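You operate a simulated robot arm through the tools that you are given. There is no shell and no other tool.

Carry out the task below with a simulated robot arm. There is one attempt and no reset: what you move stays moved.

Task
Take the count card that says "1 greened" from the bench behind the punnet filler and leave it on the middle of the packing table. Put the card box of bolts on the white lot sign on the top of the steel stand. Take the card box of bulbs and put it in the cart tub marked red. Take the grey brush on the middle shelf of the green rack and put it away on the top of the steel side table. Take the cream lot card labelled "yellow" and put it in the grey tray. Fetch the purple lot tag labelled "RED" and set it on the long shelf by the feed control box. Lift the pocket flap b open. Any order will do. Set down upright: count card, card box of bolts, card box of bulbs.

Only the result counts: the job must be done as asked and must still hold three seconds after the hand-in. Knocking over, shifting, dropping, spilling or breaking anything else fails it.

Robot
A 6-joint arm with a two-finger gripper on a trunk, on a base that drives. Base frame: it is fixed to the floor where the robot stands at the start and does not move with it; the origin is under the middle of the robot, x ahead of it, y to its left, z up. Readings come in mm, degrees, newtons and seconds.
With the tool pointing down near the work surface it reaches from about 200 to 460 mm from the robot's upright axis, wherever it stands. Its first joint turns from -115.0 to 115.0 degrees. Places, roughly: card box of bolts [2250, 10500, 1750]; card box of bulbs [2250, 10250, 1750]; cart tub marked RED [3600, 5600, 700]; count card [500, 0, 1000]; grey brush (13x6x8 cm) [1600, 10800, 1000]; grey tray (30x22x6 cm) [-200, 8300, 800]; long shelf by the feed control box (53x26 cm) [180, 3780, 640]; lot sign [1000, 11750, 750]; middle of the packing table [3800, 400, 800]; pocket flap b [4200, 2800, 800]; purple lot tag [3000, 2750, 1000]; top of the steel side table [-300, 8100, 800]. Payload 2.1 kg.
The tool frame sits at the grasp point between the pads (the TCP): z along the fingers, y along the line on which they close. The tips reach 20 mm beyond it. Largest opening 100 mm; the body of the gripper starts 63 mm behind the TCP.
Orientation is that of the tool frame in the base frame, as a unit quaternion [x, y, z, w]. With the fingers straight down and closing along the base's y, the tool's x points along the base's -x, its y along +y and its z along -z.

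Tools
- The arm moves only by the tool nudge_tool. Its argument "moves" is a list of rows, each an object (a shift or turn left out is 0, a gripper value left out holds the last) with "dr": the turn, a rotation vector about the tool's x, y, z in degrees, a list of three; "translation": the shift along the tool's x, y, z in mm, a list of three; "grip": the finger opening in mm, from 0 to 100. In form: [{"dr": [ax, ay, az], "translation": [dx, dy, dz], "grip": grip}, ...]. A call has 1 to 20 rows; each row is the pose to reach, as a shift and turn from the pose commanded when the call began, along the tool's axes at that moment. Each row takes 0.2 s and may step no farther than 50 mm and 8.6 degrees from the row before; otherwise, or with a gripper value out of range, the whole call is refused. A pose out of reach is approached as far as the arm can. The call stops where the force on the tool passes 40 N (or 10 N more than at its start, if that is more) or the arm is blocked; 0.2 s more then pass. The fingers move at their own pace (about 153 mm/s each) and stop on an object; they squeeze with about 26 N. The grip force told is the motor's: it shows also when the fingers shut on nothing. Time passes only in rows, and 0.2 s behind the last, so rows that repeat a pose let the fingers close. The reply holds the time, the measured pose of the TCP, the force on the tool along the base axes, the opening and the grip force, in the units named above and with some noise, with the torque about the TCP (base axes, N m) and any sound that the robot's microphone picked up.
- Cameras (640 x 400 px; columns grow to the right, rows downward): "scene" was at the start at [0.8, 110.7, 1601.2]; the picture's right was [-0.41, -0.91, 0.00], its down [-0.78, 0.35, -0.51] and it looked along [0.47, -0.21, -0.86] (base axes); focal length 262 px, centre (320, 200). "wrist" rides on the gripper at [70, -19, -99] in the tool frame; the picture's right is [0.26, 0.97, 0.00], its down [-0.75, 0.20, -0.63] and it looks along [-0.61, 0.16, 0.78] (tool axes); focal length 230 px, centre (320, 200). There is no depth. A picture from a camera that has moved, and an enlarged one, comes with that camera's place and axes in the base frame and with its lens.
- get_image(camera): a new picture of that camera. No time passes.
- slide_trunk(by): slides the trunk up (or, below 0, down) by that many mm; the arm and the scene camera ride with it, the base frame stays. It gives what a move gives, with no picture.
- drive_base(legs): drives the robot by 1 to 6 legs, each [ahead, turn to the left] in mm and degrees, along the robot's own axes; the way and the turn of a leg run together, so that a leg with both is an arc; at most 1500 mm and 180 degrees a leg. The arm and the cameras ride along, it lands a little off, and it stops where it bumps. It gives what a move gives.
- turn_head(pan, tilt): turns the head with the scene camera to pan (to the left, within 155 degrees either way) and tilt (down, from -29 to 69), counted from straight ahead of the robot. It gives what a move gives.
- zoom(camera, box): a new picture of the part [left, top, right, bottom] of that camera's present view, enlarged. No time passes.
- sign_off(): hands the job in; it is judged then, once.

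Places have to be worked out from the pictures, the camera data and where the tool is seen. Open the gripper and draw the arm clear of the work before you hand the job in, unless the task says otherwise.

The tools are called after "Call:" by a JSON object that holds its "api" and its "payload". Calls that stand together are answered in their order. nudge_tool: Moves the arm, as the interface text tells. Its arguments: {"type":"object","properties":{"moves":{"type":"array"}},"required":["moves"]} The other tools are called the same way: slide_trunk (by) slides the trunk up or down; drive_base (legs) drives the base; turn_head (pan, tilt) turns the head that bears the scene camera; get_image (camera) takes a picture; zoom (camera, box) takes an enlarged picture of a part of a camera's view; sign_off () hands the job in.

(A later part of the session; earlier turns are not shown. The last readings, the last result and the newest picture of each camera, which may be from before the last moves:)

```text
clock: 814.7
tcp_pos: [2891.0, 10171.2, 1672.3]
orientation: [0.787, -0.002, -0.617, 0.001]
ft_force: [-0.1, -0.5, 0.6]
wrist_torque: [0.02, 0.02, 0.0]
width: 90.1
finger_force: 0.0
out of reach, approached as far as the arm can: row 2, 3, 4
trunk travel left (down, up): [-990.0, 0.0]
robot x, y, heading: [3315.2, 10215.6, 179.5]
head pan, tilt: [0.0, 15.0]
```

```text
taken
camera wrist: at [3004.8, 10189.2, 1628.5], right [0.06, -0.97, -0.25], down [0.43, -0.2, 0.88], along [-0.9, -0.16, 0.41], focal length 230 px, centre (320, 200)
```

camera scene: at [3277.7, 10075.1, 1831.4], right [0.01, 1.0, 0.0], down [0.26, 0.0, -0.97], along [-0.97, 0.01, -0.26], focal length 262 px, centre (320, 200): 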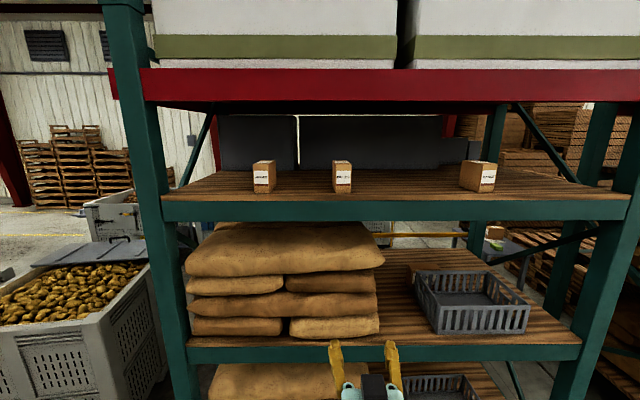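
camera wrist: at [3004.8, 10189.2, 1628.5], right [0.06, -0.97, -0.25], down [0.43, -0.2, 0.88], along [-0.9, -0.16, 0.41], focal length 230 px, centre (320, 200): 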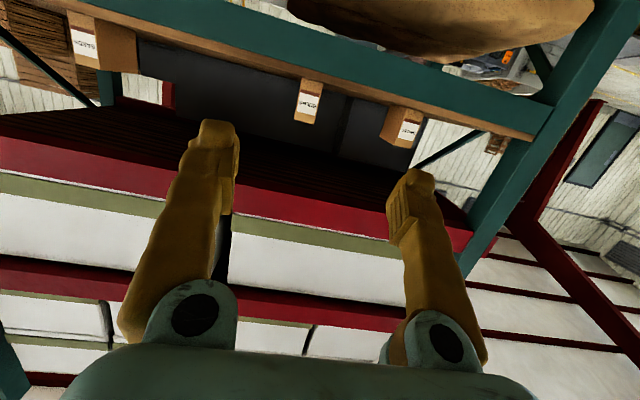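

Call:
{"api": "drive_base", "payload": {"legs": [[450, 0]]}}

Call:
{"api": "nudge_tool", "payload": {"moves": [{"translation": [0, 0, 0]}, {"translation": [0, 0, 0]}, {"translation": [0, 0, 0]}, {"translation": [0, 0, 0]}]}}

Call:
{"api": "get_image", "payload": {"camera": "wrist"}}

```text
clock: 817.4
tcp_pos: [2443.8, 10175.1, 1673.2]
orientation: [0.786, -0.002, -0.618, 0.002]
ft_force: [0.3, 0.3, 0.4]
wrist_torque: [-0.01, -0.04, -0.01]
width: 90.2
finger_force: 0.1
trunk travel left (down, up): [-990.0, 0.0]
robot x, y, heading: [2860.6, 10220.9, 179.8]
head pan, tilt: [0.0, 15.0]
```

```text
clock: 818.4
tcp_pos: [2440.3, 10175.6, 1672.1]
orientation: [0.787, -0.002, -0.617, 0.002]
ft_force: [-0.4, -0.2, -0.4]
wrist_torque: [0.01, 0.0, 0.02]
width: 90.0
finger_force: 0.1
trunk travel left (down, up): [-990.0, 0.0]
robot x, y, heading: [2858.8, 10223.2, 179.6]
head pan, tilt: [0.0, 15.0]
```

```text
taken
camera wrist: at [2553.8, 10193.1, 1628.5], right [0.06, -0.97, -0.25], down [0.43, -0.2, 0.88], along [-0.9, -0.16, 0.41], focal length 230 px, centre (320, 200)
```

wrist: 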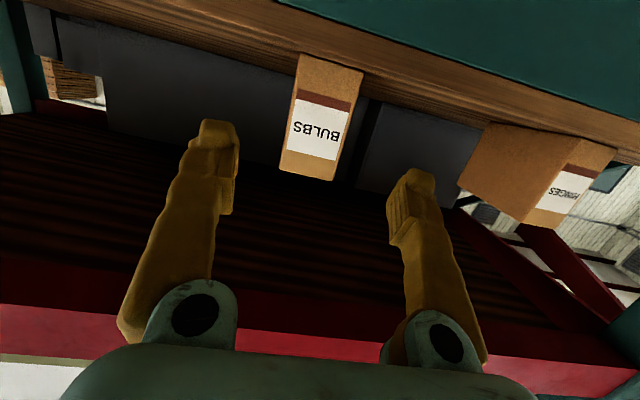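

Call:
{"api": "drive_base", "payload": {"legs": [[110, 0]]}}

Call:
{"api": "nudge_tool", "payload": {"moves": [{"translation": [0, 0, 0]}, {"translation": [0, 0, 0]}, {"translation": [0, 0, 0]}, {"translation": [0, 0, 0]}]}}

Call:
{"api": "get_image", "payload": {"camera": "wrist"}}

```text
clock: 819.6
tcp_pos: [2338.3, 10178.3, 1677.1]
orientation: [0.785, 0.0, -0.619, 0.004]
ft_force: [-1.3, 0.9, 0.1]
wrist_torque: [-0.02, -0.13, 0.02]
width: 89.9
finger_force: 0.0
trunk travel left (down, up): [-990.0, 0.0]
robot x, y, heading: [2751.2, 10220.3, 179.7]
head pan, tilt: [0.0, 15.0]
```

```text
clock: 820.6
tcp_pos: [2351.7, 10178.3, 1680.7]
orientation: [0.781, -0.001, -0.624, 0.004]
ft_force: [-0.5, 0.3, 0.0]
wrist_torque: [-0.01, -0.03, 0.0]
width: 90.2
finger_force: 0.0
trunk travel left (down, up): [-990.0, 0.0]
robot x, y, heading: [2751.2, 10217.7, 179.5]
head pan, tilt: [0.0, 15.0]
```

```text
taken
camera wrist: at [2464.3, 10196.3, 1634.7], right [0.06, -0.97, -0.24], down [0.45, -0.19, 0.87], along [-0.89, -0.16, 0.42], focal length 230 px, centre (320, 200)
```

wrist: 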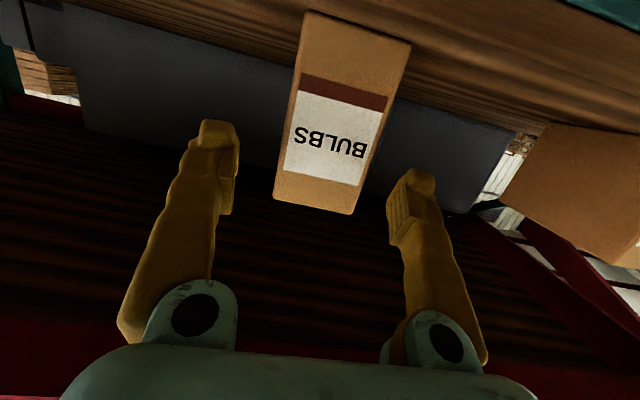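

Call:
{"api": "drive_base", "payload": {"legs": [[45, 0]]}}

Call:
{"api": "nudge_tool", "payload": {"moves": [{"translation": [0, 2, 0]}, {"translation": [0, 5, 0]}, {"translation": [0, 5, 0]}, {"translation": [0, 5, 0]}]}}

```text
clock: 821.5
tcp_pos: [2281.1, 10180.7, 1675.1]
orientation: [0.788, -0.002, -0.616, 0.003]
ft_force: [2.5, 0.2, -1.0]
wrist_torque: [0.0, 0.12, 0.04]
width: 90.2
finger_force: 0.1
trunk travel left (down, up): [-990.0, 0.0]
robot x, y, heading: [2705.8, 10219.8, 179.4]
head pan, tilt: [0.0, 15.0]
```

```text
clock: 822.5
tcp_pos: [2310.0, 10177.1, 1680.4]
orientation: [0.783, -0.002, -0.623, 0.003]
ft_force: [0.9, 0.1, 0.8]
wrist_torque: [0.02, -0.01, 0.01]
width: 90.1
finger_force: 0.1
trunk travel left (down, up): [-990.0, 0.0]
robot x, y, heading: [2705.6, 10221.3, 179.5]
head pan, tilt: [0.0, 15.0]
```

Call:
{"api": "nudge_tool", "payload": {"moves": [{"translation": [3, 2, 16]}, {"translation": [7, 4, 32]}, {"translation": [7, 4, 32]}, {"translation": [7, 4, 32]}]}}

Call:
{"api": "get_image", "payload": {"camera": "wrist"}}

```text
clock: 823.5
tcp_pos: [2308.7, 10170.1, 1671.0]
orientation: [0.778, -0.002, -0.629, 0.002]
ft_force: [0.3, -0.4, 1.0]
wrist_torque: [-0.01, 0.02, -0.02]
width: 90.1
finger_force: 0.1
trunk travel left (down, up): [-990.0, 0.0]
robot x, y, heading: [2708.0, 10221.9, 179.7]
head pan, tilt: [0.0, 15.0]
```

```text
taken
camera wrist: at [2420.0, 10187.8, 1624.2], right [0.05, -0.97, -0.25], down [0.46, -0.2, 0.87], along [-0.89, -0.16, 0.43], focal length 230 px, centre (320, 200)
```

wrist: 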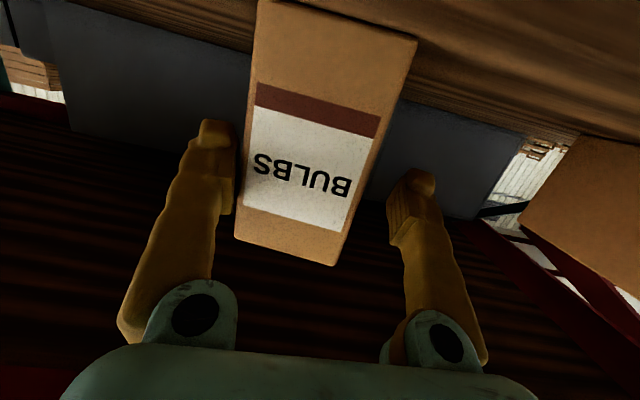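

Call:
{"api": "nudge_tool", "payload": {"moves": [{"translation": [0, -3, 0]}, {"translation": [0, -3, 0]}, {"translation": [0, -3, 0]}, {"translation": [0, -3, 0]}, {"translation": [0, -3, 0]}]}}

Call:
{"api": "get_image", "payload": {"camera": "scene"}}

```text
clock: 824.7
tcp_pos: [2302.6, 10174.3, 1671.9]
orientation: [0.778, -0.002, -0.628, 0.002]
ft_force: [0.5, -0.6, -0.1]
wrist_torque: [0.01, -0.01, 0.03]
width: 89.9
finger_force: 0.1
trunk travel left (down, up): [-990.0, 0.0]
robot x, y, heading: [2706.7, 10217.5, 179.6]
head pan, tilt: [0.0, 15.0]
```

```text
taken
camera scene: at [2671.3, 10079.9, 1831.4], right [0.01, 1.0, 0.0], down [0.26, 0.0, -0.97], along [-0.97, 0.01, -0.26], focal length 262 px, centre (320, 200)
```

scene: 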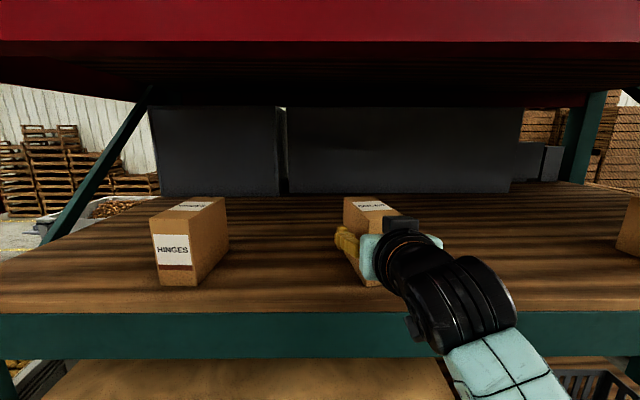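

Call:
{"api": "nudge_tool", "payload": {"moves": [{"translation": [0, 0, 10]}, {"translation": [0, 0, 20]}, {"translation": [0, 0, 20]}, {"translation": [0, 0, 20]}]}}

Call:
{"api": "get_image", "payload": {"camera": "wrist"}}

```text
clock: 825.7
tcp_pos: [2283.3, 10175.3, 1666.0]
orientation: [0.778, -0.003, -0.628, 0.001]
ft_force: [0.3, -0.3, -0.5]
wrist_torque: [-0.01, 0.0, 0.01]
width: 89.9
finger_force: 0.0
trunk travel left (down, up): [-990.0, 0.0]
robot x, y, heading: [2704.6, 10217.0, 179.5]
head pan, tilt: [0.0, 15.0]
```

```text
taken
camera wrist: at [2395.7, 10192.2, 1620.0], right [0.05, -0.97, -0.25], down [0.46, -0.2, 0.87], along [-0.89, -0.16, 0.43], focal length 230 px, centre (320, 200)
```

wrist: 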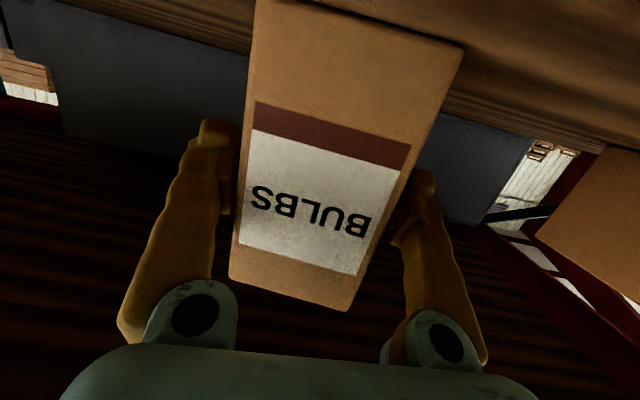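

Call:
{"api": "nudge_tool", "payload": {"moves": [{"translation": [0, -4, 0]}, {"translation": [0, -4, 0], "grip": 75}, {"translation": [0, -4, 0], "grip": 62}, {"translation": [0, -4, 0], "grip": 48}, {"translation": [0, -4, 0], "grip": 40}, {"translation": [0, -4, 0], "grip": 40}]}}

Call:
{"api": "nudge_tool", "payload": {"moves": [{"translation": [-6, 0, -1.3]}, {"translation": [-14, 0, -3]}, {"translation": [-24, 0, -5]}, {"translation": [-34, 0, -7.2]}, {"translation": [-42, 0, -9]}, {"translation": [-42, 0, -9]}]}}

Call:
{"api": "get_image", "payload": {"camera": "wrist"}}

Call:
{"api": "get_image", "payload": {"camera": "scene"}}

```text
clock: 827.1
tcp_pos: [2283.4, 10178.6, 1666.6]
orientation: [0.778, -0.002, -0.629, 0.003]
ft_force: [0.2, 0.1, 1.2]
wrist_torque: [0.13, 0.04, 0.14]
width: 59.8
finger_force: 26.3
trunk travel left (down, up): [-990.0, 0.0]
robot x, y, heading: [2707.7, 10219.1, 179.7]
head pan, tilt: [0.0, 15.0]
```

```text
clock: 828.5
tcp_pos: [2284.7, 10176.6, 1704.2]
orientation: [0.778, -0.001, -0.628, 0.002]
ft_force: [0.9, 0.3, -2.5]
wrist_torque: [0.01, -0.06, 0.0]
width: 59.8
finger_force: 26.0
out of reach, approached as far as the arm can: row 5, 6
trunk travel left (down, up): [-990.0, 0.0]
robot x, y, heading: [2709.6, 10222.4, 179.6]
head pan, tilt: [0.0, 15.0]
```

```text
taken
camera wrist: at [2396.8, 10194.8, 1657.2], right [0.05, -0.97, -0.25], down [0.46, -0.2, 0.87], along [-0.89, -0.16, 0.43], focal length 230 px, centre (320, 200)
```

wrist: 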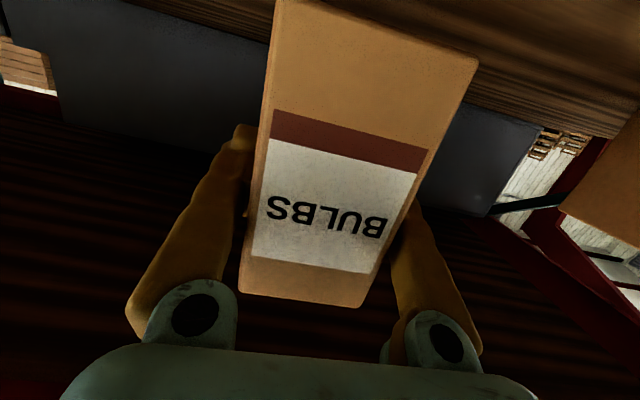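

```text
taken
camera scene: at [2670.7, 10079.9, 1831.4], right [0.01, 1.0, 0.0], down [0.26, 0.0, -0.97], along [-0.97, 0.01, -0.26], focal length 262 px, centre (320, 200)
```

scene: 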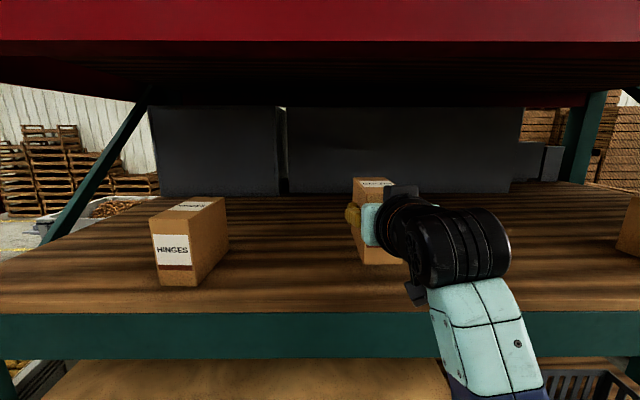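

BULBS lifted cleanly. For the tub I need a top grasp, so I'll set the box down briefly on the free part of the middle shelf's edge (y≈10450) and regrasp. Back out, lower the trunk, shift north.

Call:
{"api": "drive_base", "payload": {"legs": [[-420, 0]]}}

Call:
{"api": "slide_trunk", "payload": {"by": -560}}

Call:
{"api": "drive_base", "payload": {"legs": [[0, -90], [272, 0], [0, 90]]}}

Call:
{"api": "turn_head", "payload": {"pan": 0, "tilt": 25}}

Call:
{"api": "get_image", "payload": {"camera": "scene"}}

```text
clock: 831.1
tcp_pos: [2707.2, 10175.6, 1702.4]
orientation: [0.779, -0.005, -0.627, 0.0]
ft_force: [0.1, 0.7, -2.3]
wrist_torque: [0.02, -0.01, -0.01]
width: 59.6
finger_force: 25.6
trunk travel left (down, up): [-990.0, 0.0]
robot x, y, heading: [3133.1, 10216.4, 179.3]
head pan, tilt: [0.0, 15.0]
```

```text
refused: -560 is not a number from -400 to 400
```

```text
clock: 840.7
tcp_pos: [2712.3, 10465.2, 1703.8]
orientation: [0.778, -0.013, -0.628, -0.006]
ft_force: [0.1, 0.3, -1.8]
wrist_torque: [0.0, -0.05, -0.02]
width: 59.6
finger_force: 25.7
trunk travel left (down, up): [-990.0, 0.0]
robot x, y, heading: [3140.2, 10493.9, 177.7]
head pan, tilt: [0.0, 15.0]
```

```text
clock: 841.4
tcp_pos: [2712.5, 10465.5, 1702.4]
orientation: [0.778, -0.013, -0.628, -0.006]
ft_force: [-0.7, -0.2, -3.2]
wrist_torque: [0.01, -0.08, 0.0]
width: 59.6
finger_force: 26.0
trunk travel left (down, up): [-990.0, 0.0]
robot x, y, heading: [3137.2, 10498.7, 177.9]
head pan, tilt: [0.0, 25.0]
```

```text
taken
camera scene: at [3097.3, 10357.2, 1815.2], right [0.04, 1.0, 0.0], down [0.42, -0.02, -0.91], along [-0.91, 0.03, -0.42], focal length 262 px, centre (320, 200)
```

scene: 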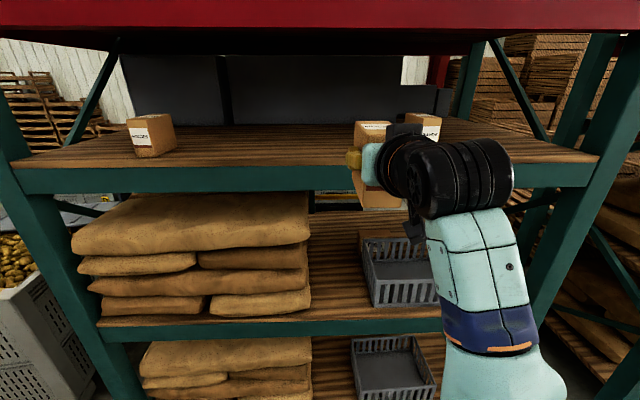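

Free strip on the middle shelf is y≈10360–10580 at z≈925. I lower the trunk in two steps and drive in.

Call:
{"api": "slide_trunk", "payload": {"by": -400}}

Call:
{"api": "slide_trunk", "payload": {"by": -160}}

Call:
{"api": "drive_base", "payload": {"legs": [[330, 0]]}}

Call:
{"api": "turn_head", "payload": {"pan": 0, "tilt": 30}}

Call:
{"api": "get_image", "payload": {"camera": "scene"}}

Call:
{"api": "get_image", "payload": {"camera": "wrist"}}

```text
clock: 845.2
tcp_pos: [2712.1, 10465.0, 1304.4]
orientation: [0.778, -0.013, -0.628, -0.007]
ft_force: [0.7, 0.1, -2.8]
wrist_torque: [-0.02, -0.05, -0.03]
width: 59.9
finger_force: 26.0
trunk travel left (down, up): [-590.0, 400.0]
robot x, y, heading: [3135.5, 10497.2, 177.7]
head pan, tilt: [0.0, 25.0]
```

```text
clock: 847.0
tcp_pos: [2713.9, 10465.4, 1144.0]
orientation: [0.778, -0.013, -0.628, -0.007]
ft_force: [-0.3, 0.3, -1.7]
wrist_torque: [0.02, -0.08, 0.01]
width: 59.4
finger_force: 25.9
trunk travel left (down, up): [-430.0, 560.0]
robot x, y, heading: [3135.1, 10498.0, 177.9]
head pan, tilt: [0.0, 25.0]
```

```text
clock: 849.2
tcp_pos: [2396.7, 10475.9, 1143.7]
orientation: [0.778, -0.012, -0.628, -0.006]
ft_force: [-0.3, 0.0, -2.0]
wrist_torque: [-0.01, -0.11, 0.01]
width: 59.9
finger_force: 25.6
trunk travel left (down, up): [-430.0, 560.0]
robot x, y, heading: [2823.7, 10505.8, 177.9]
head pan, tilt: [0.0, 25.0]
```

```text
clock: 849.8
tcp_pos: [2397.7, 10475.8, 1144.1]
orientation: [0.777, -0.011, -0.629, -0.006]
ft_force: [-0.5, -0.4, -1.7]
wrist_torque: [-0.01, -0.04, 0.03]
width: 59.7
finger_force: 25.9
trunk travel left (down, up): [-430.0, 560.0]
robot x, y, heading: [2818.7, 10507.0, 177.9]
head pan, tilt: [0.0, 30.0]
```

```text
taken
camera scene: at [2784.1, 10368.3, 1247.2], right [0.03, 1.0, 0.0], down [0.5, -0.02, -0.87], along [-0.87, 0.03, -0.5], focal length 262 px, centre (320, 200)
```

scene: 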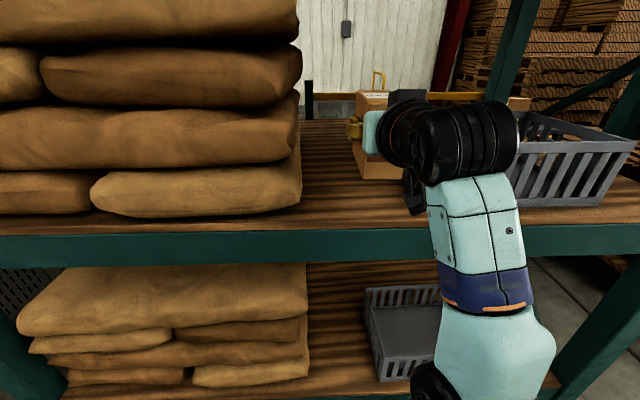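

```text
taken
camera wrist: at [2510.3, 10490.4, 1097.1], right [0.03, -0.97, -0.25], down [0.45, -0.21, 0.87], along [-0.89, -0.14, 0.43], focal length 230 px, centre (320, 200)
```

wrist: 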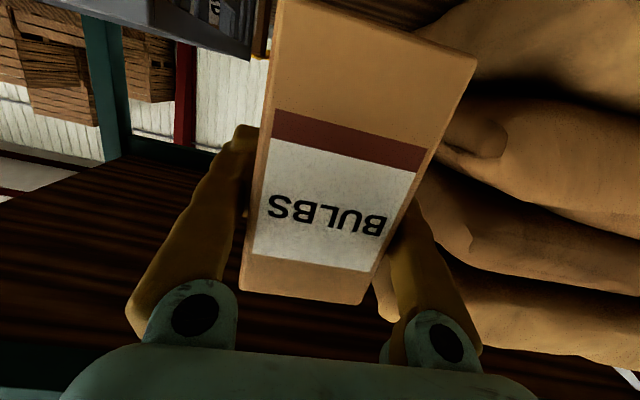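

I drive the last 95 mm so the box is over the shelf, then lower by small steps.

Call:
{"api": "drive_base", "payload": {"legs": [[95, 0]]}}

Call:
{"api": "nudge_tool", "payload": {"moves": [{"translation": [0, 0, 0]}, {"translation": [0, 0, 0]}, {"translation": [25, 0, 5]}, {"translation": [50, 0, 11]}, {"translation": [75, 0, 16]}, {"translation": [95, 0, 20]}, {"translation": [95, 0, 20]}]}}

Call:
{"api": "get_image", "payload": {"camera": "scene"}}

```text
clock: 851.0
tcp_pos: [2302.1, 10479.2, 1143.2]
orientation: [0.779, -0.012, -0.627, -0.006]
ft_force: [-0.3, -0.2, -2.3]
wrist_torque: [0.03, -0.1, 0.0]
width: 59.6
finger_force: 25.7
trunk travel left (down, up): [-430.0, 560.0]
robot x, y, heading: [2726.6, 10511.7, 177.9]
head pan, tilt: [0.0, 30.0]
```

```text
clock: 852.5
tcp_pos: [2301.9, 10477.1, 1044.7]
orientation: [0.778, -0.012, -0.629, -0.006]
ft_force: [0.9, -0.5, -2.6]
wrist_torque: [-0.01, -0.08, 0.0]
width: 59.6
finger_force: 26.1
trunk travel left (down, up): [-430.0, 560.0]
robot x, y, heading: [2727.6, 10509.8, 177.8]
head pan, tilt: [0.0, 30.0]
```

```text
taken
camera scene: at [2688.9, 10371.6, 1247.2], right [0.03, 1.0, 0.0], down [0.5, -0.02, -0.87], along [-0.87, 0.03, -0.5], focal length 262 px, centre (320, 200)
```

scene: 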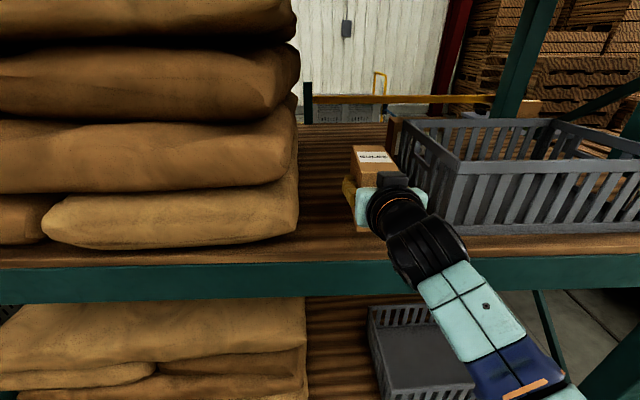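

Plenty of room to the crate. Lower gently to contact.

Call:
{"api": "nudge_tool", "payload": {"moves": [{"translation": [5, 0, 1]}, {"translation": [10, 0, 2]}, {"translation": [15, 0, 3]}, {"translation": [18, 0, 4]}, {"translation": [18, 0, 4]}]}}

Call:
{"api": "nudge_tool", "payload": {"moves": [{"translation": [4, 0, 1]}, {"translation": [8, 0, 1.7]}, {"translation": [8, 0, 1.7]}]}}

```text
clock: 853.8
tcp_pos: [2299.8, 10477.8, 1028.0]
orientation: [0.779, -0.012, -0.627, -0.006]
ft_force: [0.5, 1.1, -3.0]
wrist_torque: [-0.02, -0.08, 0.0]
width: 59.6
finger_force: 26.0
trunk travel left (down, up): [-430.0, 560.0]
robot x, y, heading: [2726.0, 10513.6, 178.0]
head pan, tilt: [0.0, 30.0]
```

```text
clock: 854.5
tcp_pos: [2297.6, 10478.8, 1019.9]
orientation: [0.778, -0.012, -0.628, -0.005]
ft_force: [-0.1, 0.1, -2.1]
wrist_torque: [-0.01, -0.07, -0.02]
width: 59.9
finger_force: 25.4
out of reach, approached as far as the arm can: row 1, 2, 3
trunk travel left (down, up): [-430.0, 560.0]
robot x, y, heading: [2726.6, 10510.7, 177.9]
head pan, tilt: [0.0, 30.0]
```

The arm is at an inner limit, so I lower with the trunk instead.

Call:
{"api": "slide_trunk", "payload": {"by": -10}}

Call:
{"api": "slide_trunk", "payload": {"by": -6}}

Call:
{"api": "slide_trunk", "payload": {"by": -5}}

```text
clock: 855.1
tcp_pos: [2296.7, 10478.1, 1011.0]
orientation: [0.779, -0.013, -0.627, -0.006]
ft_force: [-0.1, 0.2, -2.2]
wrist_torque: [0.03, -0.07, -0.01]
width: 59.5
finger_force: 26.0
trunk travel left (down, up): [-420.0, 570.0]
robot x, y, heading: [2723.4, 10512.1, 177.8]
head pan, tilt: [0.0, 30.0]
```

```text
clock: 855.7
tcp_pos: [2297.8, 10478.7, 1006.9]
orientation: [0.777, -0.012, -0.63, -0.006]
ft_force: [-4.5, 0.4, 7.6]
wrist_torque: [0.33, 1.03, 0.08]
width: 59.8
finger_force: 26.0
trunk travel left (down, up): [-414.0, 576.0]
robot x, y, heading: [2728.3, 10510.7, 178.1]
head pan, tilt: [0.0, 30.0]
```

```text
clock: 856.2
tcp_pos: [2299.0, 10477.8, 1003.0]
orientation: [0.776, -0.012, -0.631, -0.005]
ft_force: [-8.8, -1.1, 32.9]
wrist_torque: [0.17, -0.79, 0.19]
width: 60.1
finger_force: 25.8
trunk travel left (down, up): [-409.0, 581.0]
robot x, y, heading: [2726.5, 10514.9, 178.1]
head pan, tilt: [0.0, 30.0]
```

Contact at z≈1006. Ease 3 mm up and release.

Call:
{"api": "slide_trunk", "payload": {"by": 3}}

Call:
{"api": "nudge_tool", "payload": {"moves": [{"grip": 63}, {"grip": 68}, {"grip": 76}, {"grip": 84}, {"grip": 84}]}}

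Call:
{"api": "get_image", "payload": {"camera": "wrist"}}

```text
clock: 856.7
tcp_pos: [2299.4, 10477.5, 1002.9]
orientation: [0.779, -0.013, -0.627, -0.007]
ft_force: [0.4, -1.1, 14.5]
wrist_torque: [0.13, 0.06, 0.31]
width: 59.7
finger_force: 25.5
trunk travel left (down, up): [-412.0, 578.0]
robot x, y, heading: [2727.3, 10510.4, 178.0]
head pan, tilt: [0.0, 30.0]
```

```text
clock: 857.9
tcp_pos: [2299.1, 10477.4, 1002.9]
orientation: [0.778, -0.011, -0.628, -0.005]
ft_force: [0.9, 0.5, 1.4]
wrist_torque: [-0.01, 0.0, -0.01]
width: 84.0
finger_force: 0.1
trunk travel left (down, up): [-412.0, 578.0]
robot x, y, heading: [2727.5, 10509.3, 178.3]
head pan, tilt: [0.0, 30.0]
```

```text
taken
camera wrist: at [2410.7, 10492.5, 956.5], right [0.03, -0.97, -0.25], down [0.45, -0.21, 0.87], along [-0.89, -0.14, 0.43], focal length 230 px, centre (320, 200)
```

wrist: 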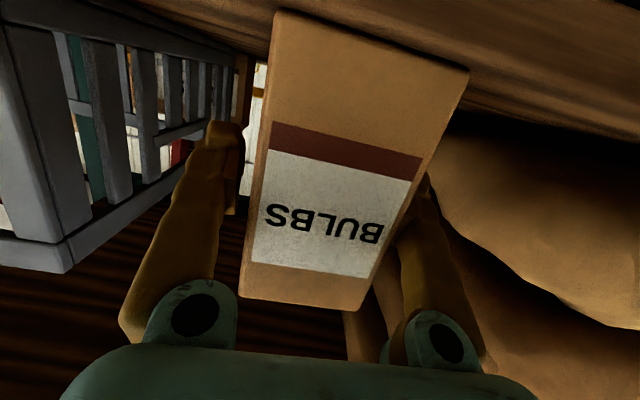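

Released and upright. Back the base away to free the fingers.

Call:
{"api": "drive_base", "payload": {"legs": [[-250, 0]]}}

Call:
{"api": "get_image", "payload": {"camera": "scene"}}

```text
clock: 859.8
tcp_pos: [2548.5, 10468.8, 1002.7]
orientation: [0.778, -0.012, -0.628, -0.006]
ft_force: [-0.2, -0.3, 0.6]
wrist_torque: [-0.03, -0.04, -0.03]
width: 84.1
finger_force: 0.1
trunk travel left (down, up): [-412.0, 578.0]
robot x, y, heading: [2976.5, 10505.8, 177.8]
head pan, tilt: [0.0, 30.0]
```

```text
taken
camera scene: at [2939.7, 10363.0, 1229.2], right [0.03, 1.0, 0.0], down [0.5, -0.02, -0.87], along [-0.87, 0.03, -0.5], focal length 262 px, centre (320, 200)
```

scene: 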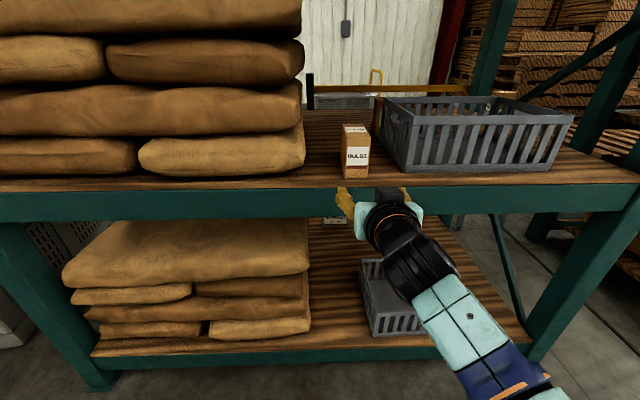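

BULBS stands on the shelf. Raise the trunk to its normal height and reorient the tool to point down for a top grasp.

Call:
{"api": "slide_trunk", "payload": {"by": 400}}

Call:
{"api": "nudge_tool", "payload": {"moves": [{"translation": [18, 0, -13], "dr": [0, 7.6, 0]}, {"translation": [36, 0, -26], "dr": [0, 15.2, 0]}, {"translation": [54, 0, -38], "dr": [0, 22.8, 0]}, {"translation": [71, 0, -51], "dr": [0, 30.4, 0]}, {"translation": [89, 0, -64], "dr": [0, 38, 0]}, {"translation": [89, 0, -64], "dr": [0, 38, 0]}]}}

Call:
{"api": "nudge_tool", "payload": {"moves": [{"translation": [29, 0, 19], "dr": [0, 6.7, 0]}, {"translation": [58, 0, 39], "dr": [0, 13.3, 0]}, {"translation": [87, 0, 58], "dr": [0, 20, 0]}, {"translation": [116, 0, 77], "dr": [0, 26.7, 0]}, {"translation": [145, 0, 97], "dr": [0, 33.3, 0]}, {"translation": [173, 0, 116], "dr": [0, 40, 0]}, {"translation": [173, 0, 116], "dr": [0, 40, 0]}]}}

```text
clock: 863.6
tcp_pos: [2548.2, 10470.4, 1402.2]
orientation: [0.778, -0.012, -0.628, -0.006]
ft_force: [0.4, 0.4, -0.5]
wrist_torque: [-0.03, 0.04, 0.0]
width: 84.2
finger_force: 0.1
trunk travel left (down, up): [-812.0, 178.0]
robot x, y, heading: [2978.3, 10500.9, 178.1]
head pan, tilt: [0.0, 30.0]
```

```text
clock: 865.0
tcp_pos: [2636.4, 10451.4, 1327.1]
orientation: [0.94, -0.015, -0.341, -0.005]
ft_force: [-0.4, -0.5, -0.2]
wrist_torque: [0.01, -0.01, -0.01]
width: 83.8
finger_force: 0.0
out of reach, approached as far as the arm can: row 1, 2, 5, 6
trunk travel left (down, up): [-812.0, 178.0]
robot x, y, heading: [2974.7, 10502.6, 178.2]
head pan, tilt: [0.0, 30.0]
```

```text
clock: 866.6
tcp_pos: [2702.4, 10439.1, 1066.8]
orientation: [0.994, -0.014, -0.08, -0.069]
ft_force: [1.1, -0.1, -0.5]
wrist_torque: [0.01, 0.0, 0.0]
width: 84.3
finger_force: 0.0
out of reach, approached as far as the arm can: row 1, 2, 3, 4, 5, 6, 7
trunk travel left (down, up): [-812.0, 178.0]
robot x, y, heading: [2975.3, 10503.5, 178.5]
head pan, tilt: [0.0, 30.0]
```

Call:
{"api": "nudge_tool", "payload": {"moves": [{"translation": [-20, 0, -25], "dr": [-2.6, 3, -0.5]}, {"translation": [-40, 0, -50], "dr": [-5.2, 6, -1]}, {"translation": [-50, 0, -80], "dr": [-7.9, 9.2, -1.6]}, {"translation": [-50, 0, -80], "dr": [-7.9, 9.2, -1.6]}]}}

Call:
{"api": "get_image", "payload": {"camera": "wrist"}}

Call:
{"api": "get_image", "payload": {"camera": "scene"}}

```text
clock: 867.6
tcp_pos: [2676.2, 10437.9, 1083.5]
orientation: [0.993, 0.0, -0.072, -0.089]
ft_force: [-1.1, -0.7, -0.5]
wrist_torque: [-0.02, 0.02, 0.05]
width: 84.0
finger_force: 0.1
out of reach, approached as far as the arm can: row 1, 2, 3, 4
trunk travel left (down, up): [-812.0, 178.0]
robot x, y, heading: [2974.0, 10503.5, 178.0]
head pan, tilt: [0.0, 30.0]
```

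```text
taken
camera wrist: at [2761.2, 10439.9, 1175.2], right [0.24, -0.95, -0.21], down [-0.66, -0.32, 0.68], along [-0.71, -0.03, -0.7], focal length 230 px, centre (320, 200)
```

wrist: 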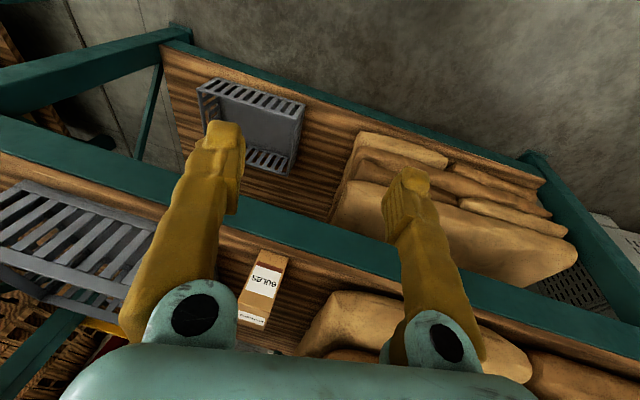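

```text
taken
camera scene: at [2938.9, 10362.9, 1629.2], right [0.03, 1.0, 0.0], down [0.5, -0.02, -0.87], along [-0.87, 0.03, -0.5], focal length 262 px, centre (320, 200)
```

scene: 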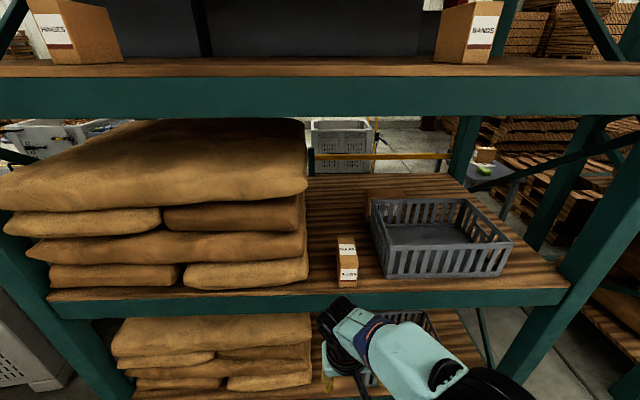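

Call:
{"api": "nudge_tool", "payload": {"moves": [{"translation": [-25, -12, -16]}, {"translation": [-53, -26, -33]}, {"translation": [-80, -39, -50]}, {"translation": [-106, -52, -66]}, {"translation": [-106, -52, -66]}]}}

```text
clock: 868.8
tcp_pos: [2584.6, 10468.9, 1162.1]
orientation: [0.99, 0.0, -0.083, -0.118]
ft_force: [0.1, 0.4, -0.6]
wrist_torque: [0.02, 0.0, 0.03]
width: 84.1
finger_force: 0.0
out of reach, approached as far as the arm can: row 1, 2, 3, 4, 5
trunk travel left (down, up): [-812.0, 178.0]
robot x, y, heading: [2976.2, 10502.2, 178.2]
head pan, tilt: [0.0, 30.0]
```

The wrist seems at a joint limit (residual roll). I test a yaw rotation to see whether it frees up.

Call:
{"api": "nudge_tool", "payload": {"moves": [{"dr": [-3, 2, 8]}, {"dr": [-6, 4, 16]}, {"dr": [-9, 6, 24]}, {"dr": [-9, 6, 24]}]}}

```text
refused: row 1 steps farther than a row can; nothing moved
```

Call:
{"api": "nudge_tool", "payload": {"moves": [{"dr": [0, 0, 8]}, {"dr": [0, 0, 16]}, {"dr": [0, 0, 24]}, {"dr": [0, 0, 24]}]}}

```text
clock: 869.8
tcp_pos: [2588.1, 10467.1, 1162.8]
orientation: [0.968, -0.206, -0.106, -0.097]
ft_force: [1.4, -0.5, -0.1]
wrist_torque: [0.0, 0.01, 0.04]
width: 83.8
finger_force: 0.1
trunk travel left (down, up): [-812.0, 178.0]
robot x, y, heading: [2974.3, 10505.3, 178.2]
head pan, tilt: [0.0, 30.0]
```

Yaw freed it. Now level the tool to point straight down.

Call:
{"api": "nudge_tool", "payload": {"moves": [{"dr": [-2.8, 4.7, 0]}, {"dr": [-5.6, 9.5, 0]}, {"dr": [-8.4, 14.2, 0]}, {"dr": [-8.4, 14.2, 0]}]}}

```text
clock: 870.8
tcp_pos: [2587.8, 10467.8, 1163.7]
orientation: [0.968, -0.206, -0.106, -0.099]
ft_force: [0.9, 0.4, -0.1]
wrist_torque: [0.0, 0.02, 0.0]
width: 84.0
finger_force: 0.1
out of reach, approached as far as the arm can: row 1, 2, 3, 4
trunk travel left (down, up): [-812.0, 178.0]
robot x, y, heading: [2978.9, 10505.3, 178.0]
head pan, tilt: [0.0, 30.0]
```

The wrist is in a flipped configuration. I unwind it: first bring the tool back to horizontal forward.

Call:
{"api": "nudge_tool", "payload": {"moves": [{"translation": [-5, 1, -5], "dr": [-2.5, -7.6, -0.8]}, {"translation": [-10, 2, -10], "dr": [-5, -15.2, -1.7]}, {"translation": [-15, 2, -15], "dr": [-7.5, -22.8, -2.5]}, {"translation": [-20, 3, -20], "dr": [-10, -30.4, -3.3]}, {"translation": [-25, 4, -25], "dr": [-12.5, -38, -4.2]}, {"translation": [-30, 5, -30], "dr": [-15, -45.7, -5]}, {"translation": [-35, 6, -36], "dr": [-17.5, -53.3, -5.8]}, {"translation": [-40, 7, -41], "dr": [-20, -60.9, -6.6]}, {"translation": [-45, 7, -46], "dr": [-22.5, -68.5, -7.5]}, {"translation": [-50, 8, -51], "dr": [-25, -76.1, -8.3]}, {"translation": [-50, 8, -51], "dr": [-25, -76.1, -8.3]}]}}

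```text
clock: 873.2
tcp_pos: [2533.9, 10460.2, 1227.8]
orientation: [-0.707, 0.012, 0.707, 0.012]
ft_force: [-0.8, -0.1, -0.9]
wrist_torque: [0.0, 0.01, 0.02]
width: 83.8
finger_force: 0.1
out of reach, approached as far as the arm can: row 9, 10, 11
trunk travel left (down, up): [-812.0, 178.0]
robot x, y, heading: [2972.7, 10502.4, 177.8]
head pan, tilt: [0.0, 30.0]
```

Horizontal again. Next: yaw the tool about 60° to the left around the wrist.

Call:
{"api": "nudge_tool", "payload": {"moves": [{"translation": [0, 20, -3], "dr": [-7.5, 0, 0]}, {"translation": [0, 40, -7], "dr": [-15, 0, 0]}, {"translation": [0, 60, -15], "dr": [-22.5, 0, 0]}, {"translation": [0, 80, -25], "dr": [-30, 0, 0]}, {"translation": [0, 98, -37], "dr": [-37.5, 0, 0]}, {"translation": [0, 114, -50], "dr": [-45, 0, 0]}, {"translation": [0, 128, -63], "dr": [-52.5, 0, 0]}, {"translation": [0, 140, -77], "dr": [-60, 0, 0]}, {"translation": [0, 140, -77], "dr": [-60, 0, 0]}]}}

```text
clock: 875.2
tcp_pos: [2605.5, 10318.7, 1227.7]
orientation: [0.62, 0.343, -0.618, 0.341]
ft_force: [0.7, 0.4, 0.3]
wrist_torque: [0.0, 0.01, -0.02]
width: 84.0
finger_force: 0.1
out of reach, approached as far as the arm can: row 1, 2, 3, 4
trunk travel left (down, up): [-812.0, 178.0]
robot x, y, heading: [2980.6, 10504.4, 178.1]
head pan, tilt: [0.0, 30.0]
```

Now pitch down from there around the wrist.

Call:
{"api": "nudge_tool", "payload": {"moves": [{"translation": [23, 0, -2], "dr": [0, 8, 0]}, {"translation": [45, 0, -6], "dr": [0, 16, 0]}, {"translation": [67, 0, -14], "dr": [0, 24, 0]}, {"translation": [87, 0, -25], "dr": [0, 32, 0]}, {"translation": [106, 0, -39], "dr": [0, 40, 0]}, {"translation": [123, 0, -55], "dr": [0, 48, 0]}, {"translation": [137, 0, -73], "dr": [0, 56, 0]}, {"translation": [148, 0, -93], "dr": [0, 64, 0]}, {"translation": [157, 0, -114], "dr": [0, 72, 0]}, {"translation": [163, 0, -136], "dr": [0, 80, 0]}, {"translation": [165, 0, -165], "dr": [0, 88, 0]}, {"translation": [165, 0, -165], "dr": [0, 88, 0]}]}}

```text
clock: 877.8
tcp_pos: [2682.3, 10439.0, 1046.5]
orientation: [0.87, 0.483, -0.086, 0.055]
ft_force: [0.3, -0.1, 0.1]
wrist_torque: [0.0, 0.0, 0.01]
width: 84.0
finger_force: 0.1
out of reach, approached as far as the arm can: row 10, 11, 12
trunk travel left (down, up): [-812.0, 178.0]
robot x, y, heading: [2975.0, 10506.3, 178.0]
head pan, tilt: [0.0, 30.0]
```

Call:
{"api": "nudge_tool", "payload": {"moves": [{"translation": [-11, -24, -24], "dr": [0.2, 3, 0]}, {"translation": [-22, -48, -47], "dr": [0.4, 6, 0]}, {"translation": [-34, -72, -71], "dr": [0.6, 9, 0]}, {"translation": [-45, -95, -94], "dr": [0.7, 11.7, 0]}, {"translation": [-45, -95, -94], "dr": [0.7, 11.7, 0]}]}}

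```text
clock: 879.0
tcp_pos: [2611.5, 10471.8, 1098.6]
orientation: [0.868, 0.481, -0.086, 0.09]
ft_force: [0.5, 0.1, 0.3]
wrist_torque: [-0.01, 0.03, -0.01]
width: 83.9
finger_force: 0.0
out of reach, approached as far as the arm can: row 1, 2, 3, 4, 5
trunk travel left (down, up): [-812.0, 178.0]
robot x, y, heading: [2975.8, 10503.1, 178.1]
head pan, tilt: [0.0, 30.0]
```

I'll unwind that turn (reverse path) and then use a forward-pitched grasp (~57° down), which suits this arm posture. First back up to left-horizontal.

Call:
{"api": "nudge_tool", "payload": {"moves": [{"translation": [-22, 0, -6], "dr": [0.3, -7.6, -0.3]}, {"translation": [-43, 0, -13], "dr": [0.6, -15.3, -0.6]}, {"translation": [-63, 0, -22], "dr": [1, -22.9, -1]}, {"translation": [-82, 0, -32], "dr": [1.3, -30.5, -1.3]}, {"translation": [-99, 0, -44], "dr": [1.6, -38.2, -1.6]}, {"translation": [-115, 0, -58], "dr": [1.9, -45.8, -1.9]}, {"translation": [-129, 0, -74], "dr": [2.2, -53.4, -2.2]}, {"translation": [-141, 0, -90], "dr": [2.6, -61, -2.6]}, {"translation": [-152, 0, -108], "dr": [2.9, -68.7, -2.9]}, {"translation": [-160, -1, -126], "dr": [3.2, -76.3, -3.2]}, {"translation": [-160, -1, -126], "dr": [3.2, -76.3, -3.2]}]}}

```text
clock: 881.4
tcp_pos: [2536.5, 10372.2, 1256.2]
orientation: [-0.618, -0.343, 0.619, -0.344]
ft_force: [-1.0, 1.1, 0.2]
wrist_torque: [0.02, 0.01, -0.03]
width: 84.2
finger_force: 0.0
trunk travel left (down, up): [-812.0, 178.0]
robot x, y, heading: [2975.7, 10500.2, 178.3]
head pan, tilt: [0.0, 30.0]
```

Call:
{"api": "nudge_tool", "payload": {"moves": [{"translation": [0, -20, -3], "dr": [7.5, 0, 0]}, {"translation": [0, -41, -8], "dr": [15, 0, 0]}, {"translation": [0, -61, -16], "dr": [22.5, 0, 0]}, {"translation": [0, -82, -27], "dr": [30, 0, 0]}, {"translation": [0, -100, -40], "dr": [37.5, 0, 0]}, {"translation": [0, -117, -53], "dr": [45, 0, 0]}, {"translation": [0, -131, -67], "dr": [52.5, 0, 0]}, {"translation": [0, -143, -83], "dr": [60, 0, 0]}, {"translation": [0, -143, -83], "dr": [60, 0, 0]}]}}

Call:
{"api": "slide_trunk", "payload": {"by": 178}}

```text
clock: 883.4
tcp_pos: [2459.4, 10515.0, 1256.8]
orientation: [0.707, -0.013, -0.707, -0.012]
ft_force: [-0.4, 0.4, 0.4]
wrist_torque: [0.02, 0.0, -0.01]
width: 84.4
finger_force: 0.0
trunk travel left (down, up): [-812.0, 178.0]
robot x, y, heading: [2979.3, 10505.2, 178.1]
head pan, tilt: [0.0, 30.0]
```

```text
clock: 885.4
tcp_pos: [2460.4, 10514.9, 1435.3]
orientation: [0.707, -0.012, -0.707, -0.011]
ft_force: [-0.6, 1.0, 0.2]
wrist_torque: [-0.02, -0.05, 0.0]
width: 83.8
finger_force: 0.0
trunk travel left (down, up): [-990.0, 0.0]
robot x, y, heading: [2977.2, 10506.5, 178.1]
head pan, tilt: [0.0, 30.0]
```

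Call:
{"api": "nudge_tool", "payload": {"moves": [{"translation": [33, 0, -20]}, {"translation": [66, 0, -39]}, {"translation": [99, 0, -58]}, {"translation": [132, 0, -78]}, {"translation": [165, 0, -97]}, {"translation": [165, 0, -97]}]}}

Call:
{"api": "nudge_tool", "payload": {"moves": [{"translation": [36, 0, -3], "dr": [0, 7, 0]}, {"translation": [70, 0, -8], "dr": [0, 14, 0]}, {"translation": [103, 0, -15], "dr": [0, 21, 0]}, {"translation": [135, 0, -24], "dr": [0, 28, 0]}, {"translation": [165, 0, -35], "dr": [0, 35, 0]}, {"translation": [194, 0, -48], "dr": [0, 42, 0]}, {"translation": [221, 0, -61], "dr": [0, 49, 0]}, {"translation": [245, 0, -75], "dr": [0, 57, 0]}, {"translation": [245, 0, -75], "dr": [0, 57, 0]}]}}

Call:
{"api": "get_image", "payload": {"camera": "wrist"}}

Call:
{"api": "get_image", "payload": {"camera": "scene"}}

```text
clock: 886.8
tcp_pos: [2542.4, 10511.8, 1263.2]
orientation: [-0.707, 0.012, 0.707, 0.011]
ft_force: [-0.4, 0.1, -0.5]
wrist_torque: [0.01, -0.01, 0.02]
width: 83.9
finger_force: 0.1
out of reach, approached as far as the arm can: row 4, 5, 6
trunk travel left (down, up): [-990.0, 0.0]
robot x, y, heading: [2976.9, 10504.4, 178.1]
head pan, tilt: [0.0, 30.0]
```

```text
clock: 888.8
tcp_pos: [2616.3, 10505.9, 1016.2]
orientation: [0.959, -0.016, -0.283, -0.004]
ft_force: [0.1, 0.6, -0.2]
wrist_torque: [-0.03, 0.02, -0.01]
width: 83.9
finger_force: 0.0
trunk travel left (down, up): [-990.0, 0.0]
robot x, y, heading: [2976.7, 10506.3, 178.3]
head pan, tilt: [0.0, 30.0]
```

```text
taken
camera wrist: at [2729.8, 10520.5, 1062.9], right [0.18, -0.97, -0.14], down [-0.3, -0.19, 0.94], along [-0.94, -0.13, -0.32], focal length 230 px, centre (320, 200)
```

wrist: 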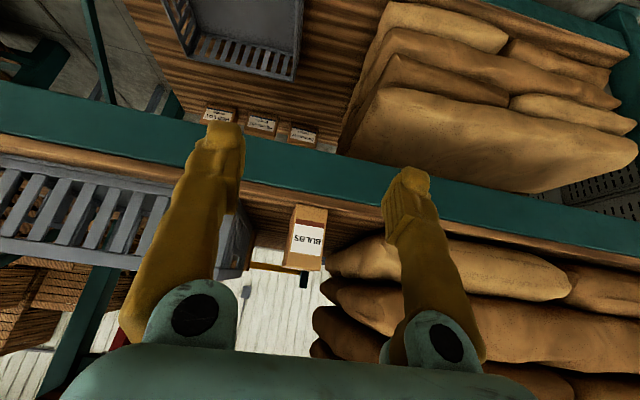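

```text
taken
camera scene: at [2939.2, 10362.8, 1807.2], right [0.03, 1.0, 0.0], down [0.5, -0.02, -0.87], along [-0.87, 0.03, -0.5], focal length 262 px, centre (320, 200)
```

scene: 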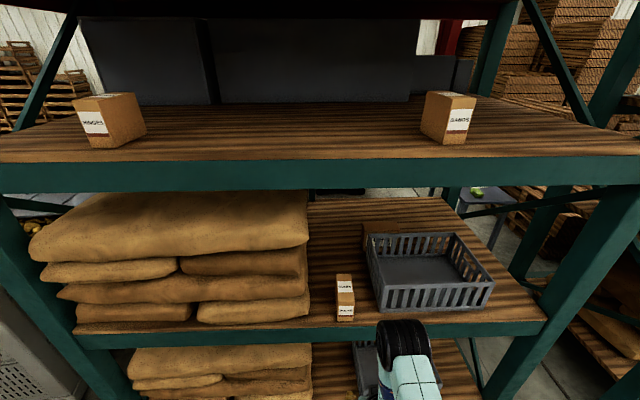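

The forward-pitched pose works without limits. I align laterally (y≈10466 now, since driving drifts +11) and drive in.

Call:
{"api": "nudge_tool", "payload": {"moves": [{"translation": [-3, 20, -4]}, {"translation": [-5.4, 40, -8.4]}, {"translation": [-5.4, 40, -8.4]}]}}

Call:
{"api": "drive_base", "payload": {"legs": [[230, 0]]}}

Call:
{"api": "nudge_tool", "payload": {"moves": [{"translation": [0, 0, 0]}, {"translation": [0, 0, 0]}, {"translation": [0, 0, 0]}]}}

Call:
{"api": "get_image", "payload": {"camera": "wrist"}}

```text
clock: 889.6
tcp_pos: [2614.7, 10466.1, 1025.9]
orientation: [0.959, -0.016, -0.284, -0.004]
ft_force: [-0.2, 0.0, 0.2]
wrist_torque: [0.02, -0.02, 0.0]
width: 84.0
finger_force: 0.1
trunk travel left (down, up): [-990.0, 0.0]
robot x, y, heading: [2973.8, 10500.3, 178.5]
head pan, tilt: [0.0, 30.0]
```

```text
clock: 891.3
tcp_pos: [2389.8, 10472.2, 1026.9]
orientation: [0.958, -0.015, -0.285, -0.003]
ft_force: [-0.3, -0.1, -1.0]
wrist_torque: [-0.01, 0.0, -0.01]
width: 84.2
finger_force: 0.2
trunk travel left (down, up): [-990.0, 0.0]
robot x, y, heading: [2746.3, 10509.9, 178.1]
head pan, tilt: [0.0, 30.0]
```

```text
clock: 892.1
tcp_pos: [2385.3, 10472.1, 1026.3]
orientation: [0.959, -0.015, -0.283, -0.003]
ft_force: [-0.9, 0.2, 0.1]
wrist_torque: [0.0, -0.02, -0.01]
width: 83.9
finger_force: 0.1
trunk travel left (down, up): [-990.0, 0.0]
robot x, y, heading: [2747.1, 10510.2, 178.1]
head pan, tilt: [0.0, 30.0]
```

```text
taken
camera wrist: at [2499.9, 10487.0, 1071.8], right [0.19, -0.97, -0.14], down [-0.29, -0.19, 0.94], along [-0.94, -0.13, -0.32], focal length 230 px, centre (320, 200)
```

wrist: 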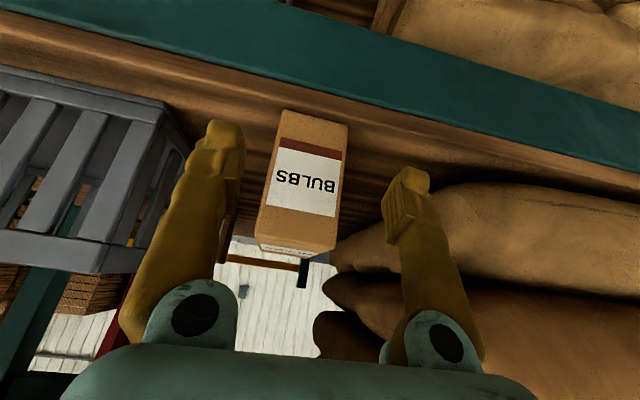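

Aligned. Drive the last 110 mm.

Call:
{"api": "drive_base", "payload": {"legs": [[108, 0]]}}

Call:
{"api": "nudge_tool", "payload": {"moves": [{"translation": [0, 0, 0]}, {"translation": [0, 0, 0]}, {"translation": [0, 0, 0]}]}}

Call:
{"api": "get_image", "payload": {"camera": "wrist"}}

Call:
{"api": "get_image", "payload": {"camera": "scene"}}

```text
clock: 893.3
tcp_pos: [2288.0, 10475.1, 1028.4]
orientation: [0.958, -0.015, -0.287, -0.003]
ft_force: [-0.8, -0.4, -1.5]
wrist_torque: [0.02, -0.05, 0.02]
width: 83.8
finger_force: 0.0
trunk travel left (down, up): [-990.0, 0.0]
robot x, y, heading: [2640.3, 10514.5, 178.2]
head pan, tilt: [0.0, 30.0]
```

```text
clock: 894.1
tcp_pos: [2295.4, 10475.4, 1031.5]
orientation: [0.957, -0.014, -0.29, -0.003]
ft_force: [0.5, -0.3, -1.0]
wrist_torque: [-0.01, 0.03, 0.01]
width: 84.0
finger_force: 0.0
trunk travel left (down, up): [-990.0, 0.0]
robot x, y, heading: [2643.6, 10514.4, 178.1]
head pan, tilt: [0.0, 30.0]
```

```text
taken
camera wrist: at [2409.1, 10490.0, 1075.4], right [0.19, -0.97, -0.14], down [-0.28, -0.19, 0.94], along [-0.94, -0.13, -0.31], focal length 230 px, centre (320, 200)
```

wrist: 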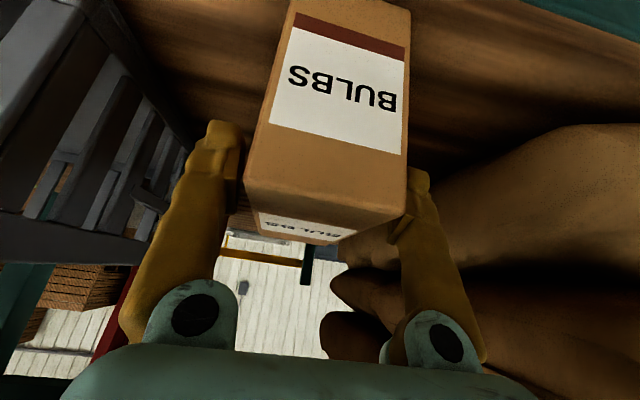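

```text
taken
camera scene: at [2607.7, 10373.3, 1807.2], right [0.03, 1.0, 0.0], down [0.5, -0.02, -0.87], along [-0.87, 0.03, -0.5], focal length 262 px, centre (320, 200)
```

scene: 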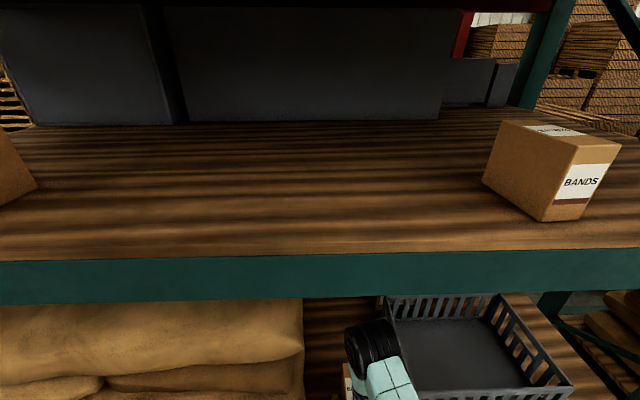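

Call:
{"api": "nudge_tool", "payload": {"moves": [{"translation": [-6, 0, 8]}, {"translation": [-13, 0, 16]}, {"translation": [-13, 0, 16]}, {"translation": [-13, 0, 16]}]}}

Call:
{"api": "nudge_tool", "payload": {"moves": [{"grip": 72}, {"grip": 60}, {"grip": 48}, {"grip": 40}, {"grip": 40}]}}

Call:
{"api": "get_image", "payload": {"camera": "wrist"}}

```text
clock: 895.1
tcp_pos: [2272.0, 10477.5, 1023.2]
orientation: [0.958, -0.016, -0.288, -0.004]
ft_force: [0.3, 0.3, 0.8]
wrist_torque: [0.01, 0.0, 0.0]
width: 84.0
finger_force: 0.1
trunk travel left (down, up): [-990.0, 0.0]
robot x, y, heading: [2637.6, 10515.6, 178.4]
head pan, tilt: [0.0, 30.0]
```

```text
clock: 896.3
tcp_pos: [2272.7, 10477.5, 1023.7]
orientation: [0.957, -0.015, -0.289, -0.004]
ft_force: [1.5, 0.1, 0.5]
wrist_torque: [0.03, -0.06, 0.05]
width: 59.6
finger_force: 25.8
trunk travel left (down, up): [-990.0, 0.0]
robot x, y, heading: [2643.2, 10513.0, 178.2]
head pan, tilt: [0.0, 30.0]
```

```text
taken
camera wrist: at [2387.1, 10491.9, 1068.4], right [0.19, -0.97, -0.14], down [-0.28, -0.19, 0.94], along [-0.94, -0.13, -0.31], focal length 230 px, centre (320, 200)
```

wrist: 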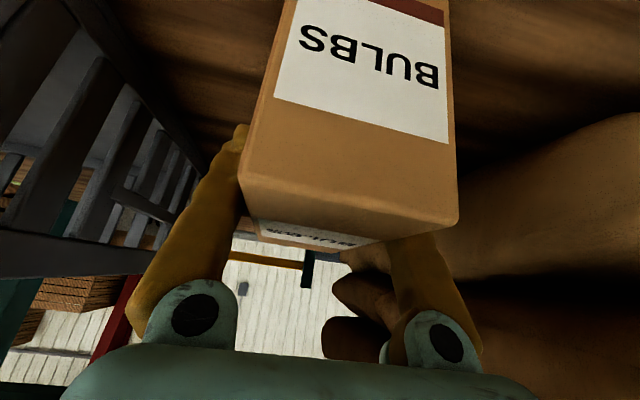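

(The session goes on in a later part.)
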